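You operate a simulated robot arm through the tools that you are given. There is no shell and no other tool. Be economical: measure what you need, move in short steps, check, and stop when the job is done.

Carry out the task below with a simulated robot arm. There is one attempt and no reset: what you move stays moved.

TASK
Put one of the fuses from the desk top on the white bay three sign.
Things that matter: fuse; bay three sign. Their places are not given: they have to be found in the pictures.

It is judged by the outcome, as a careful person would: the job done as asked, and still so three seconds after it is handed in. It fails if anything else is knocked over, pushed out of place, dropped, spilled or broken.

THE ROBOT
A 6-joint arm with a two-finger parallel gripper, fixed in place. Base frame: the origin is at the foot of the arm, x ahead of it, y to its left, z up; the work surface is at about z = 0. Lengths are in mm, angles in degrees, forces in N, time in s.
With the tool pointing down near the work surface it reaches from about 160 to 420 mm from the base axis. Its first joint turns from -66.0 to 66.0 degrees. Payload 1.57 kg.
Tool frame: the origin (TCP) lies between the finger pads and is the grasp point; the fingertips stand 30 mm ahead of it; z points along the fingers, y is the line along which they close. The gripper opens to 80 mm. The fingers are 17 mm wide and 12 mm thick; the gripper's body (40 by 82 mm) begins 80 mm behind the TCP.
Orientation is told as [roll, pitch, yaw] about the base's x, y, z axes, in that order, counted from this pose: with the fingers straight down and closing along the base's y, the tool's x points along the base's -x, its y along +y and its z along -z.

THE INTERFACE
- The arm moves only by the tool step_arm. Its argument "series" is a list of rows, each a list of 3 entries, a list of its own where there are three numbers: the shift along the tool's x, y, z in m, then the turn about the tool's z in degrees, then the gripper command, from -1 (fully open) to 1 (shut), values between in proportion. In form: [[[dx, dy, dz], twist, fingers], ...]. A call has 1 to 10 rows; each row is the pose to reach, as a shift and turn from the pose commanded when the call began, along the tool's axes at that moment. A row lasts 0.2 s, in which the tool goes at most 50 mm and 8.6 degrees; a call with a longer step from one row to the next is refused whole, and so is a gripper value outside its range. A pose out of reach is approached as far as the arm can. The call stops where the force on the tool passes 40 N (or 10 N more than at its start, if that is more) or the arm is blocked; 0.2 s more then pass. The fingers move at their own pace (about 153 mm/s each) and stop on an object; they squeeze with about 26 N. The grip force told is the motor's: it shows also when the fingers shut on nothing. Time passes only in rows, and 0.2 s behind the last, so rows that repeat a pose let the fingers close. It gives the time, the measured TCP pose, the force on the tool (base axes), the opening and the grip force at its end, in the units of the frame above (readings bear some noise), and new pictures: "show" is both (left out), scene, wrist or none.
- Cameras (640 x 400 px; columns grow to the right, rows downward): "scene" is fixed at [56.2, -332.3, 423.6]; the picture's right is [0.77, -0.64, 0.00], its down [-0.37, -0.44, -0.82] and it looks along [0.52, 0.63, -0.58] (base axes); focal length 224 px, centre (320, 200). "wrist" rides on the gripper at [-32, 0, -78] in the tool frame; the picture's right is [0.00, -1.00, 0.00], its down [0.97, 0.00, -0.24] and it looks along [0.24, 0.00, 0.97] (tool axes); focal length 218 px, centre (320, 200).
- measure_at(camera, pixels): for up to 12 pixels [column, row] of the newest picture of that camera ("zoom" is the newest enlarged one), the place [x, y, z] in the base frame of the surface seen there, good to about 2 mm. No time passes.
- close_up(camera, box): a new picture of the part [left, top, right, bottom] of that camera's present view, enlarged. No time passes.
- hand_in(): hands the job in; it is judged then, once.

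Work in short steps. Measure before you move; look again where a grasp or a placing could have gone wrong, and mend it. You have 60 turns and 100 pictures in all, the two below and enlarged ones among them. Open the gripper and draw the arm clear of the work before you hand the job in, unless the task says otherwise; then end with one line.

The tools are called as a command line: name --argument value ..., lists and objects as JSON in quotes. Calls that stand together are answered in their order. step_arm: Moves the arm, as the interface text tells. Its arguments: {"type":"object","properties":{"series":{"type":"array","items":{"type":"array"}},"show":{"type":"string","enum":["both","scene","wrist","none"]}},"required":["series"]} The other tools are called the same way: measure_at (camera, pixels) gives the place of the surface under pixels of a picture; close_up (camera, box) takes an enlarged picture of a part of a camera's view; hand_in () hands the job in.

At the start:

```text
clock: 0.0
ee_pos: [207.1, -98.9, 288.4]
tcp_rot: [-0.1, -0.1, -0.1]
contact_force: [0.4, 0.0, -0.1]
width: 80.1
finger_force: 0.0
```

scene: 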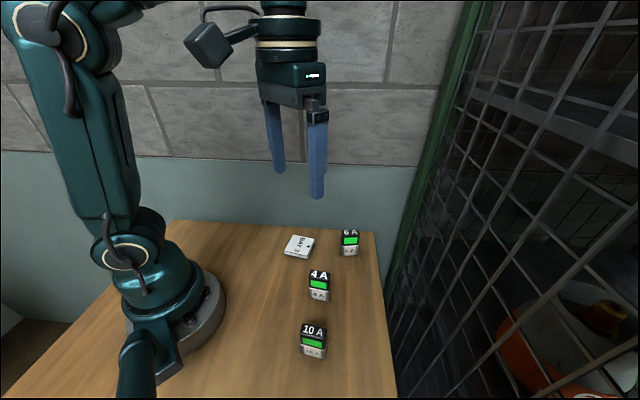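
wrist: 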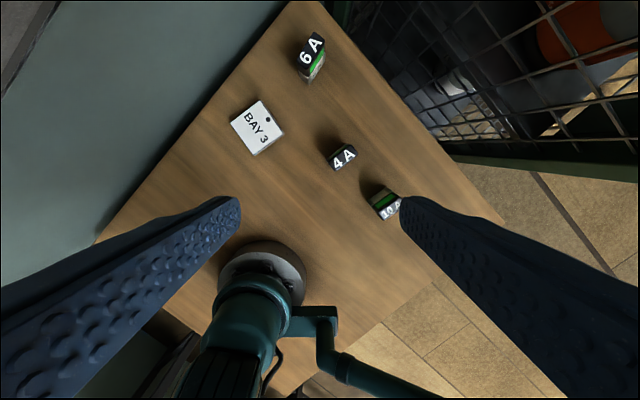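

The fuses are at about scene (350,243), (319,285) and (313,340), and the sign is at (299,246). I'll enlarge that area and measure these points.

close_up --camera "scene" --box '[260, 215, 400, 365]'

close_up --camera "wrist" --box '[210, 20, 420, 230]'

measure_at --camera "wrist" --pixels '[[257, 128], [232, 122], [263, 101], [283, 132], [255, 154], [311, 50], [343, 157], [335, 160], [350, 152], [388, 210], [300, 180]]'

measure_at --camera "scene" --pixels '[[319, 274], [311, 271], [328, 271], [310, 279], [328, 279], [319, 296], [299, 246], [350, 233], [313, 330], [319, 285]]'

```text
2.67 times, centred on (330, 290) of scene
```

zoom: 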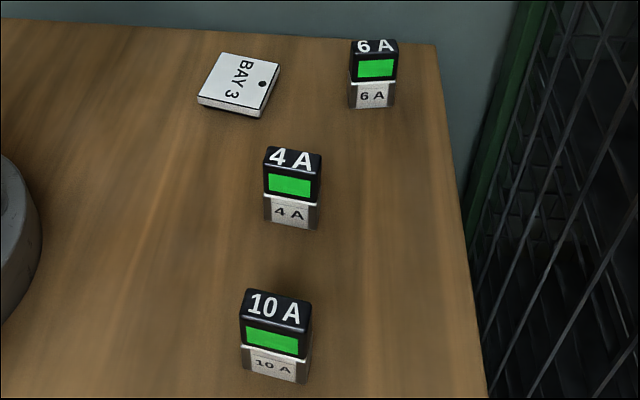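

```text
1.90 times, centred on (315, 125) of wrist
```

zoom: 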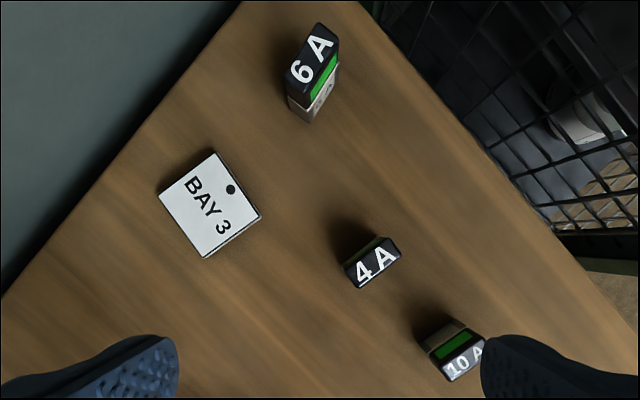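

```text
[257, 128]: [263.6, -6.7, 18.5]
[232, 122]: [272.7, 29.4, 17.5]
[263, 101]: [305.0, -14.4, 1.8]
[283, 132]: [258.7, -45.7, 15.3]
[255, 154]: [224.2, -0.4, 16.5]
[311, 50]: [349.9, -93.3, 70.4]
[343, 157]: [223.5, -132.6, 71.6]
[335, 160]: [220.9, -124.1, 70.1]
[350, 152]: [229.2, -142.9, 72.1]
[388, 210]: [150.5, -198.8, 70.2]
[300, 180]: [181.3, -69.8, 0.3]
```

```text
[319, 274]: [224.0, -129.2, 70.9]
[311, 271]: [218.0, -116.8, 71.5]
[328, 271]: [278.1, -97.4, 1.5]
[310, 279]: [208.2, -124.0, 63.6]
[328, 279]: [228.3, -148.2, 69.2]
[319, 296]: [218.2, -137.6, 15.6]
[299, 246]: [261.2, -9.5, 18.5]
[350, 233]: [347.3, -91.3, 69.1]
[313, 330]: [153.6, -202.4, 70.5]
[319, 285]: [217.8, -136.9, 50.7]
```

The nearest clear fuse is the 4 A one, with its top near (224,-131,71). The sign is a plate with its top at z≈18. I'll measure the outlines more closely.

measure_at --camera "zoom" --pixels '[[349, 266], [385, 242], [397, 258], [360, 283], [373, 263], [164, 188], [213, 157], [257, 217], [207, 253], [210, 205], [230, 189]]'

close_up --camera "wrist" --box '[310, 130, 380, 190]'

close_up --camera "scene" --box '[290, 260, 350, 310]'

```text
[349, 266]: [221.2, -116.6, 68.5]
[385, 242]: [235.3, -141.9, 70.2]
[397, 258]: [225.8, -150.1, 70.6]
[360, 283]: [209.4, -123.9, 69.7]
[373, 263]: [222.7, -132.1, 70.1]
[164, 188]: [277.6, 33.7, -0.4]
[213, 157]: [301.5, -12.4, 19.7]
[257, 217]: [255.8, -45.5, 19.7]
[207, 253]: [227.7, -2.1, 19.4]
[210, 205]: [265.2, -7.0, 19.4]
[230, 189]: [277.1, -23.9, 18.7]
```

```text
6.67 times, centred on (345, 160) of wrist
```

zoom: 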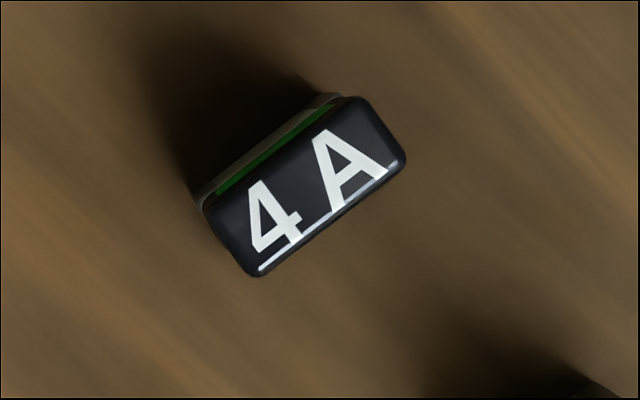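

```text
8.00 times, centred on (320, 285) of scene
```

zoom: 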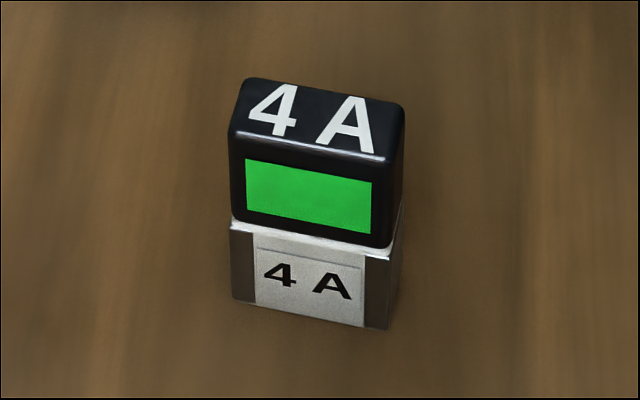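

The 4 A fuse's top is centred at about (223,-132.5), with its long axis (≈34 mm) at 120° in base yaw. The sign's centre is about (264.5,-7) and its edges lie at 123° and 36°. I'll move above the fuse and twist -30° so the fingers close along its long axis.

step_arm --series '[[[-0.004, -0.008, 0.035], -7.6, -1], [[-0.008, -0.017, 0.07], -15.2, -1], [[-0.012, -0.025, 0.105], -22.8, -1], [[-0.0159, -0.0336, 0.14], -30.4, -1], [[-0.0159, -0.0336, 0.158], -30.4, -1], [[-0.0159, -0.0336, 0.158], -30.4, -1]]'

```text
clock: 1.4
ee_pos: [224.3, -132.5, 129.2]
tcp_rot: [-0.1, 0.0, 30.4]
contact_force: [0.6, 0.3, 0.5]
width: 80.2
finger_force: 0.1
```

scene: 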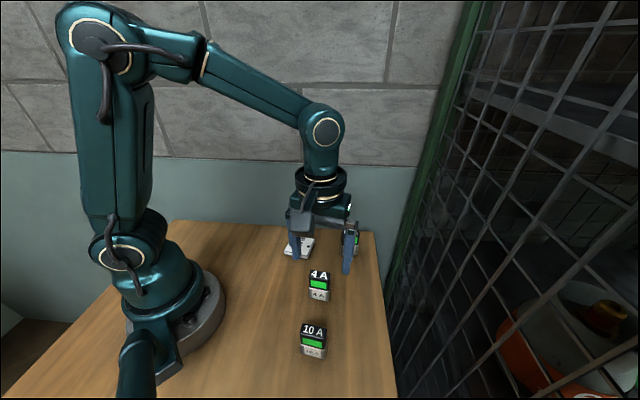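
wrist: 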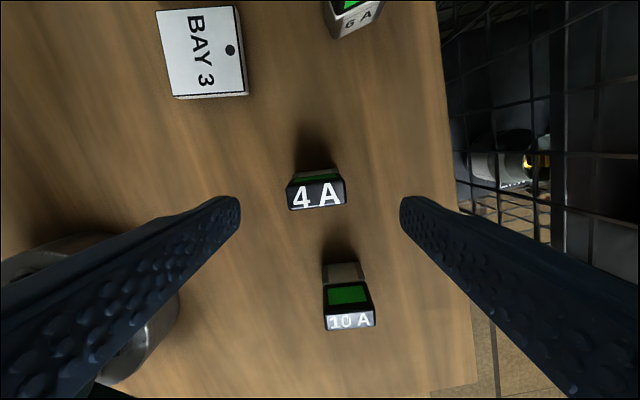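

The gripper is above the fuse, whose top appears at wrist (287–347, 182–210). I'll measure its corners and the sign again from here.

measure_at --camera "wrist" --pixels '[[290, 187], [342, 183], [291, 207], [344, 203], [317, 196], [159, 13], [237, 8], [245, 90], [175, 94], [203, 52]]'

close_up --camera "wrist" --box '[270, 160, 370, 230]'

```text
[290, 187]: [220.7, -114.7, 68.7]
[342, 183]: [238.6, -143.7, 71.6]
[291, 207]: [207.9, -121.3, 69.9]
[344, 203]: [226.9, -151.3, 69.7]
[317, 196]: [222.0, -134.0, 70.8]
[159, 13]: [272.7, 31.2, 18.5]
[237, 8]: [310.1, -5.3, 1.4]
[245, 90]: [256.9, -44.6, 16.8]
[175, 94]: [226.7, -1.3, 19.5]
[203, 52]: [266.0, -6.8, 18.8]
```

```text
5.71 times, centred on (320, 195) of wrist
```

zoom: 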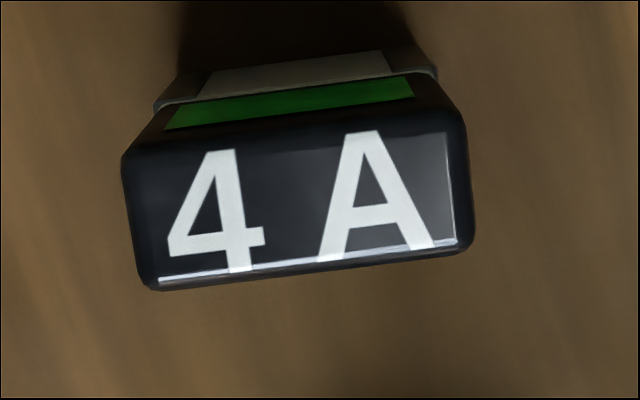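

The zoomed edges slope about 6.5° relative to the fingers, so I'll twist 6.5° more. Then I'll lower to z≈45 with the fingers open, well clear on both sides.

step_arm --series '[[[0.0009, -0.0004, 0.0], -6.5, -1], [[0.0009, -0.0004, 0.02], -6.5, -1], [[0.0009, -0.0004, 0.045], -6.5, -1], [[0.0009, -0.0004, 0.065], -6.5, -1], [[0.0009, -0.0004, 0.084], -6.5, -1], [[0.0009, -0.0004, 0.084], -6.5, -1]]'

```text
clock: 2.8
ee_pos: [222.9, -135.8, 46.3]
tcp_rot: [-0.1, 0.1, 36.9]
contact_force: [0.3, -0.2, -0.7]
width: 80.0
finger_force: 0.1
```

scene: 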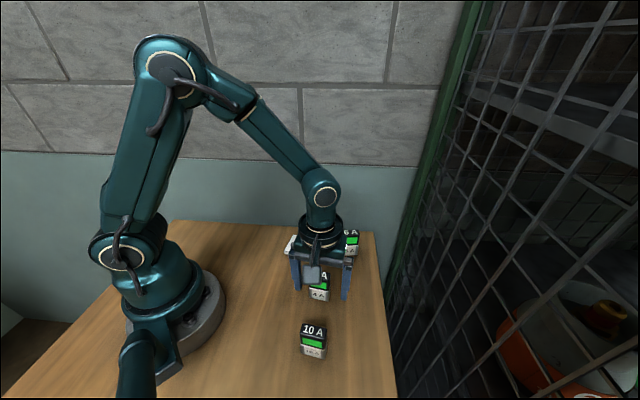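
wrist: 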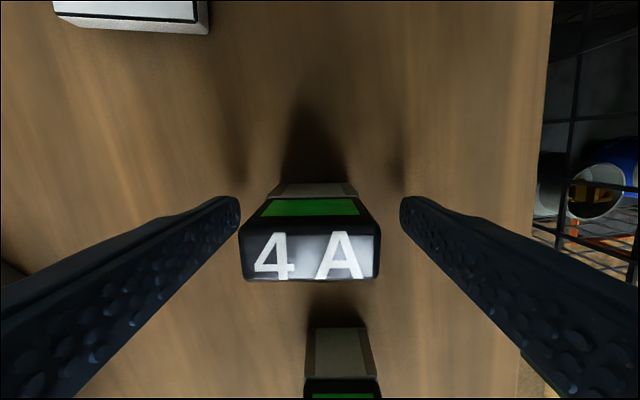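

It's well aligned in yaw. The fuse top is centred near wrist (311,250), so I'll measure it for a small centring correction.

measure_at --camera "wrist" --pixels '[[311, 250], [248, 250], [374, 250], [311, 235], [311, 272], [311, 225], [311, 277]]'

close_up --camera "wrist" --box '[230, 170, 400, 290]'

```text
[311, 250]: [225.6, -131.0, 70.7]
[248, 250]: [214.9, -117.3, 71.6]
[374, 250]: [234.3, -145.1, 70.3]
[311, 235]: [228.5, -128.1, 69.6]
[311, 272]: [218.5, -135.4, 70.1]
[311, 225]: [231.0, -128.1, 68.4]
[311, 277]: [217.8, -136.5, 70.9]
```

```text
3.33 times, centred on (315, 230) of wrist
```

zoom: 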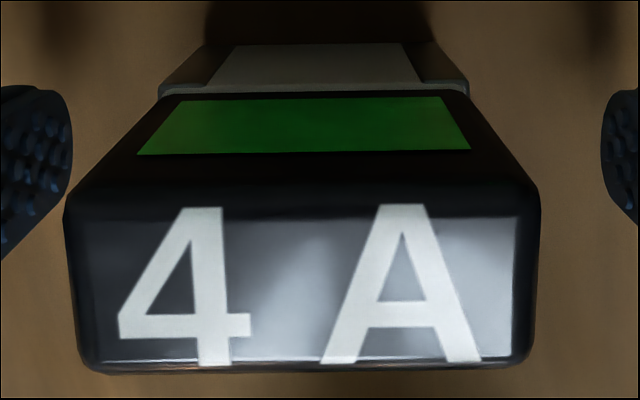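

The fuse centre is about (224.5,-132), so I'll shift 3.5 mm along -x and 2.2 mm along +y in the tool frame and then close.

step_arm --series '[[[-0.0035, 0.0022, 0], 0, -1], [[-0.0035, 0.0022, 0], 0, -1], [[-0.0035, 0.0022, 0], 0, -0.3], [[-0.0035, 0.0022, 0], 0, 0.1], [[-0.0035, 0.0022, 0], 0, 0.5], [[-0.0035, 0.0022, 0], 0, 1], [[-0.0035, 0.0022, 0], 0, 1]]'

```text
clock: 4.4
ee_pos: [223.5, -130.9, 46.5]
tcp_rot: [-0.1, 0.0, 37.0]
contact_force: [-0.4, 0.4, -0.2]
width: 39.5
finger_force: 25.5
```

scene: 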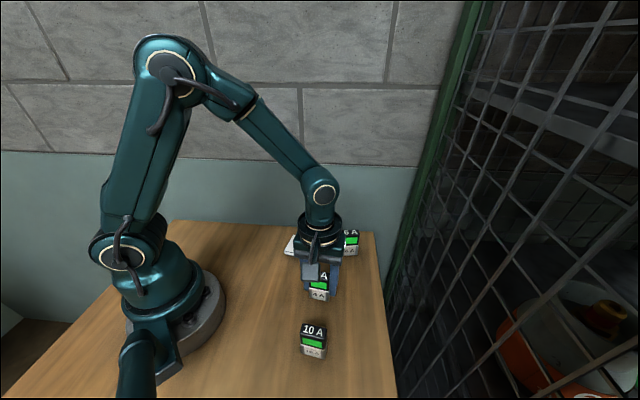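
wrist: 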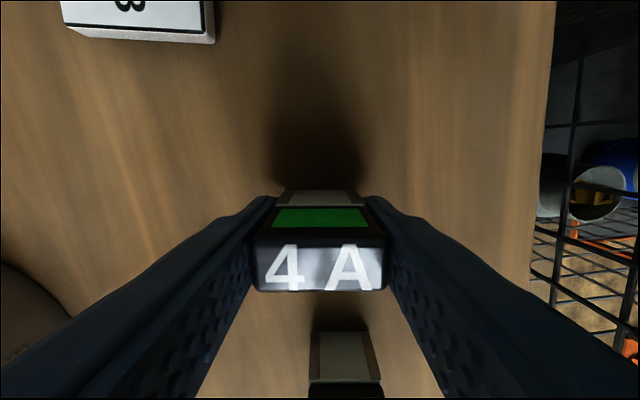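

The fuse is gripped at 39.5 mm with 25.5 N. I'll lift it straight up by 60 mm and check the grip.

step_arm --series '[[[0, 0, -0.01], 0, 1], [[0, 0, -0.03], 0, 1], [[0, 0, -0.06], 0, 1], [[0, 0, -0.06], 0, 1]]'

```text
clock: 5.4
ee_pos: [223.3, -130.4, 106.2]
tcp_rot: [-0.1, 0.0, 36.9]
contact_force: [-0.2, -0.7, -0.5]
width: 39.3
finger_force: 26.1
```

scene: 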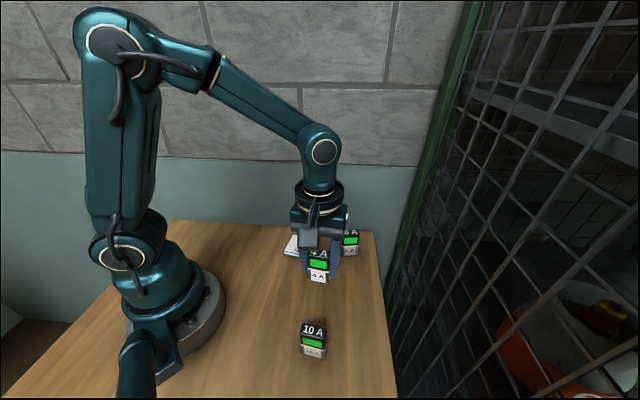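
wrist: 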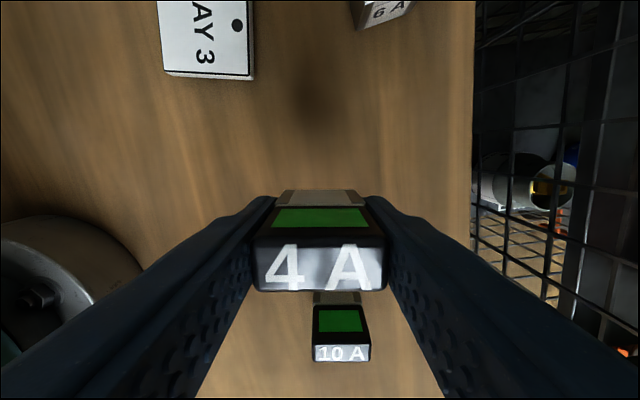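

The grip holds. Next I'll carry the fuse above the sign's centre (264.5,-7), with its bottom at about z=60.

step_arm --series '[[[-0.018, 0.0125, 0], 0, 1], [[-0.045, 0.031, 0], 0, 1], [[-0.075, 0.052, 0], 0, 1], [[-0.097, 0.067, 0], 0, 1], [[-0.1071, 0.0738, 0], 0, 1], [[-0.1071, 0.0738, 0], 0, 1]]'

```text
clock: 6.8
ee_pos: [266.0, -6.3, 105.4]
tcp_rot: [-0.1, 0.1, 36.8]
contact_force: [0.0, -0.5, -0.5]
width: 39.3
finger_force: 26.2
```

scene: 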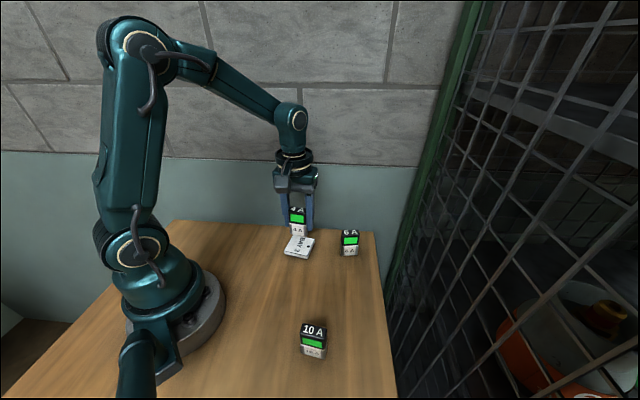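
wrist: 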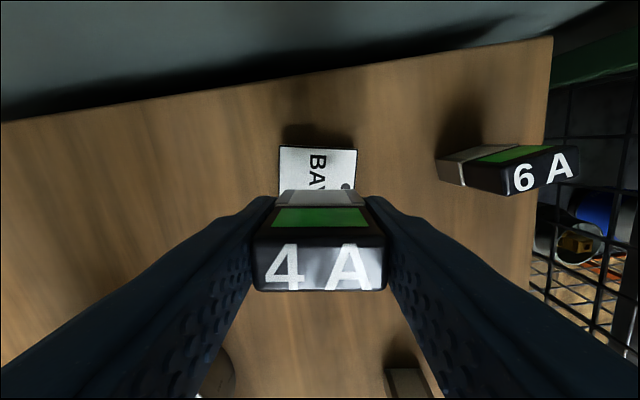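

The sign is centred laterally behind the fuse at wrist column ≈319. I'll lower 38 mm, to about 3 mm above the sign.

step_arm --series '[[[0, 0, 0.015], 0, 1], [[0, 0, 0.028], 0, 1], [[0, 0, 0.035], 0, 1], [[0, 0, 0.038], 0, 1], [[0, 0, 0.038], 0, 1]]'

close_up --camera "scene" --box '[260, 200, 350, 265]'

```text
clock: 8.0
ee_pos: [264.4, -8.4, 67.1]
tcp_rot: [-0.1, 0.0, 36.7]
contact_force: [-0.4, 0.0, -0.7]
width: 39.4
finger_force: 26.3
```

scene: 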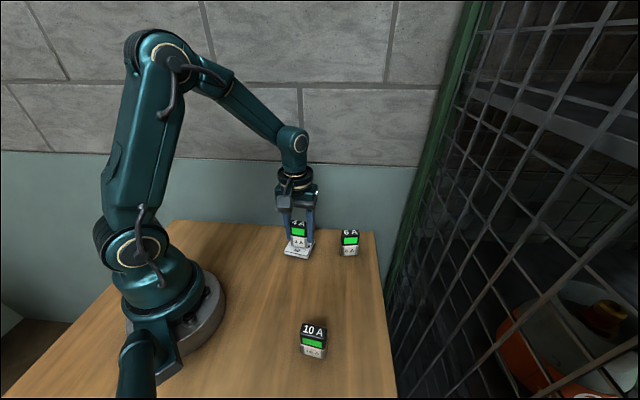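
wrist: 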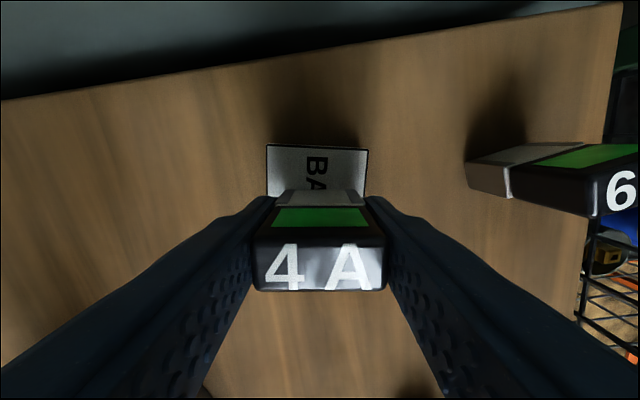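

```text
6.15 times, centred on (305, 232) of scene
```

zoom: 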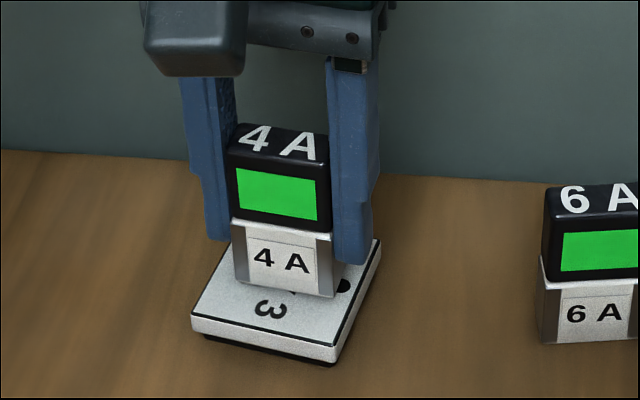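

The fuse is just above the sign. I'll check the margins from the visible sign and fuse edges.

measure_at --camera "zoom" --pixels '[[196, 313], [335, 344], [376, 244], [240, 278], [328, 292], [285, 278]]'

measure_at --camera "wrist" --pixels '[[270, 148], [364, 153], [316, 150], [316, 187]]'

```text
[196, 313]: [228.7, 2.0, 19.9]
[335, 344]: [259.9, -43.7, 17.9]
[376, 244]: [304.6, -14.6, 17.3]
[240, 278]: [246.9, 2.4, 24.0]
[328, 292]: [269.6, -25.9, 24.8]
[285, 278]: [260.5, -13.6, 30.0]
```

```text
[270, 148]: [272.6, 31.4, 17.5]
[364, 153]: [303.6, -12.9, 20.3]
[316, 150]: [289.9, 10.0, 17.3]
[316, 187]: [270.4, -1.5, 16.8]
```

The fuse's footprint centre, about (266,-7), matches the sign's centre of (266,-6). I'll lower in small steps until light contact.

step_arm --series '[[[0, 0, 0.001], 0, 1], [[0, 0, 0.002], 0, 1], [[0, 0, 0.002], 0, 1]]' --show "none"

close_up --camera "scene" --box '[275, 220, 325, 260]'

```text
clock: 8.8
ee_pos: [265.0, -6.5, 65.4]
tcp_rot: [0.0, 0.0, 36.8]
contact_force: [-0.4, 0.4, -0.6]
width: 39.6
finger_force: 25.5
```

```text
10.00 times, centred on (300, 240) of scene
```

zoom: 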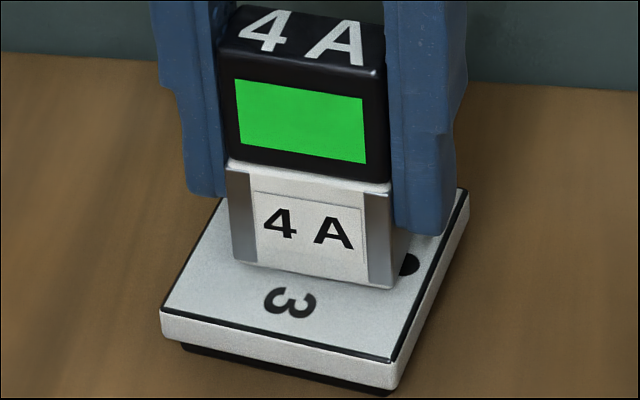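

No contact force yet, so I'll keep lowering in 0.5 mm steps.

step_arm --series '[[[0, 0, 0.0005], 0, 1], [[0, 0, 0.001], 0, 1], [[0, 0, 0.001], 0, 1]]' --show "none"

```text
clock: 9.6
ee_pos: [264.6, -6.6, 65.0]
tcp_rot: [-0.1, 0.1, 36.9]
contact_force: [0.1, -0.4, -1.0]
width: 39.3
finger_force: 25.8
```

step_arm --series '[[[0, 0, 0.0005], 0, 1], [[0, 0, 0.001], 0, 1], [[0, 0, 0.001], 0, 1]]' --show "none"

close_up --camera "scene" --box '[275, 220, 325, 260]'

```text
clock: 10.4
ee_pos: [265.3, -7.3, 65.0]
tcp_rot: [-0.2, -0.1, 36.9]
contact_force: [-0.7, -1.3, 10.7]
width: 39.6
finger_force: 25.5
```

```text
10.00 times, centred on (300, 240) of scene
```

zoom: 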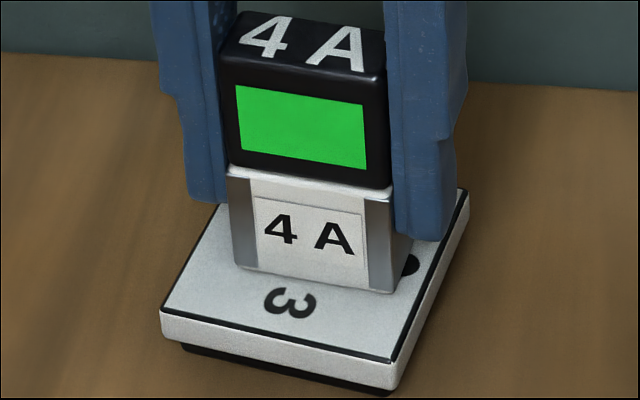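

An upward force of 10.7 N shows the fuse is seated. I'll open gradually, then rise.

step_arm --series '[[[0, 0, 0.0005], 0, 0.0], [[0, 0, 0.0005], 0, -0.1], [[0, 0, 0.0005], 0, -0.3], [[0, 0, 0.0005], 0, -0.6], [[0, 0, 0.0005], 0, -0.6]]'

```text
clock: 11.6
ee_pos: [265.7, -7.4, 62.4]
tcp_rot: [-0.1, 0.0, 36.9]
contact_force: [0.1, -0.1, 0.1]
width: 64.0
finger_force: 0.0
```

scene: 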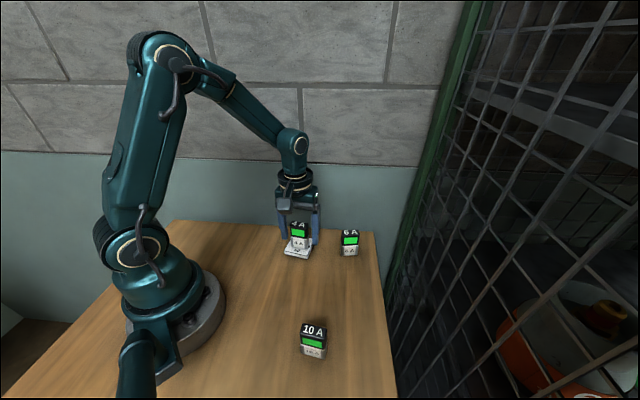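
wrist: 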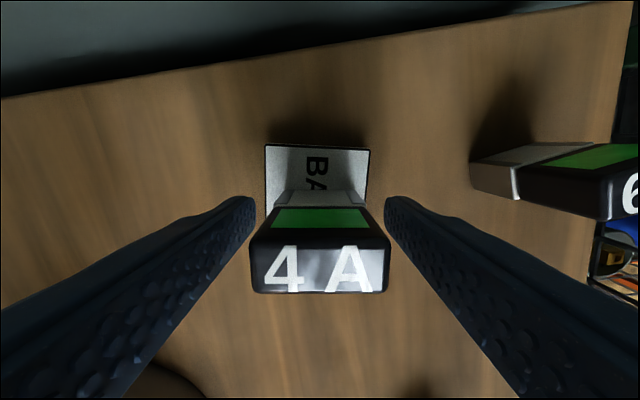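

The fuse stands free with both fingers clear of it. I'll rise straight up.

step_arm --series '[[[0, 0, -0.015], 0, -0.6], [[0, 0, -0.045], 0, -0.6], [[0, 0, -0.085], 0, -0.6], [[0, 0, -0.125], 0, -0.8], [[0, 0, -0.15], 0, -1], [[0, 0, -0.15], 0, -1]]'

close_up --camera "scene" --box '[260, 200, 380, 280]'

```text
clock: 13.0
ee_pos: [264.8, -6.5, 213.4]
tcp_rot: [-0.1, -0.1, 36.9]
contact_force: [0.1, 0.7, 0.4]
width: 80.1
finger_force: 0.0
```

scene: 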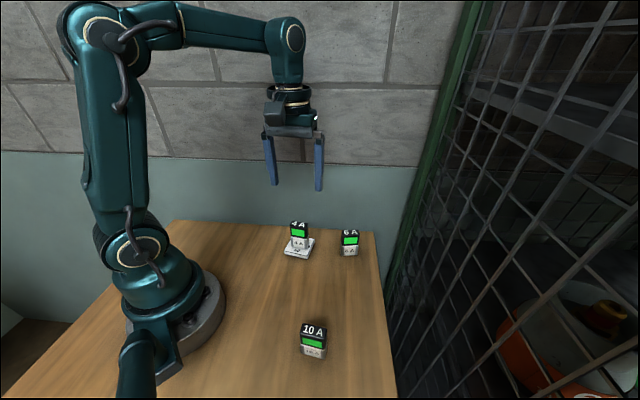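
wrist: 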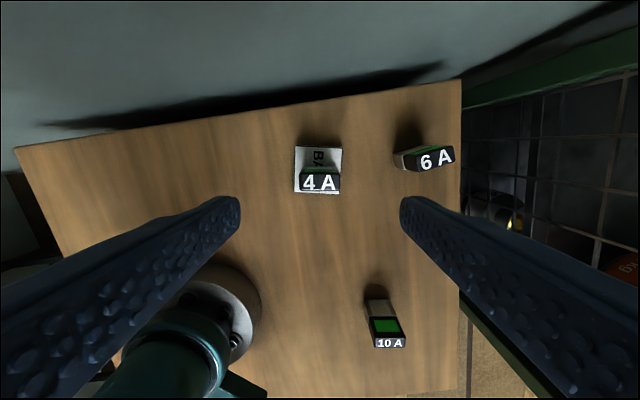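

```text
5.00 times, centred on (320, 240) of scene
```

zoom: 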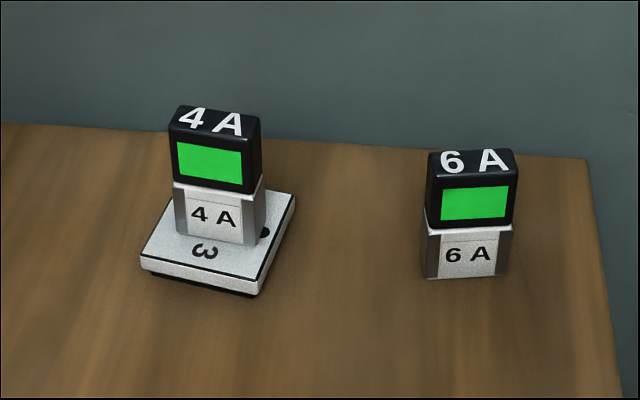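

The 4 A fuse stands upright on the bay three sign. Nothing else has moved, the gripper is open and the arm is clear, so I'm handing in.

hand_in

```text
The job is handed in.
```

The 4 A fuse is standing upright in the middle of the white bay three sign, nothing else was moved, and the job is handed in.
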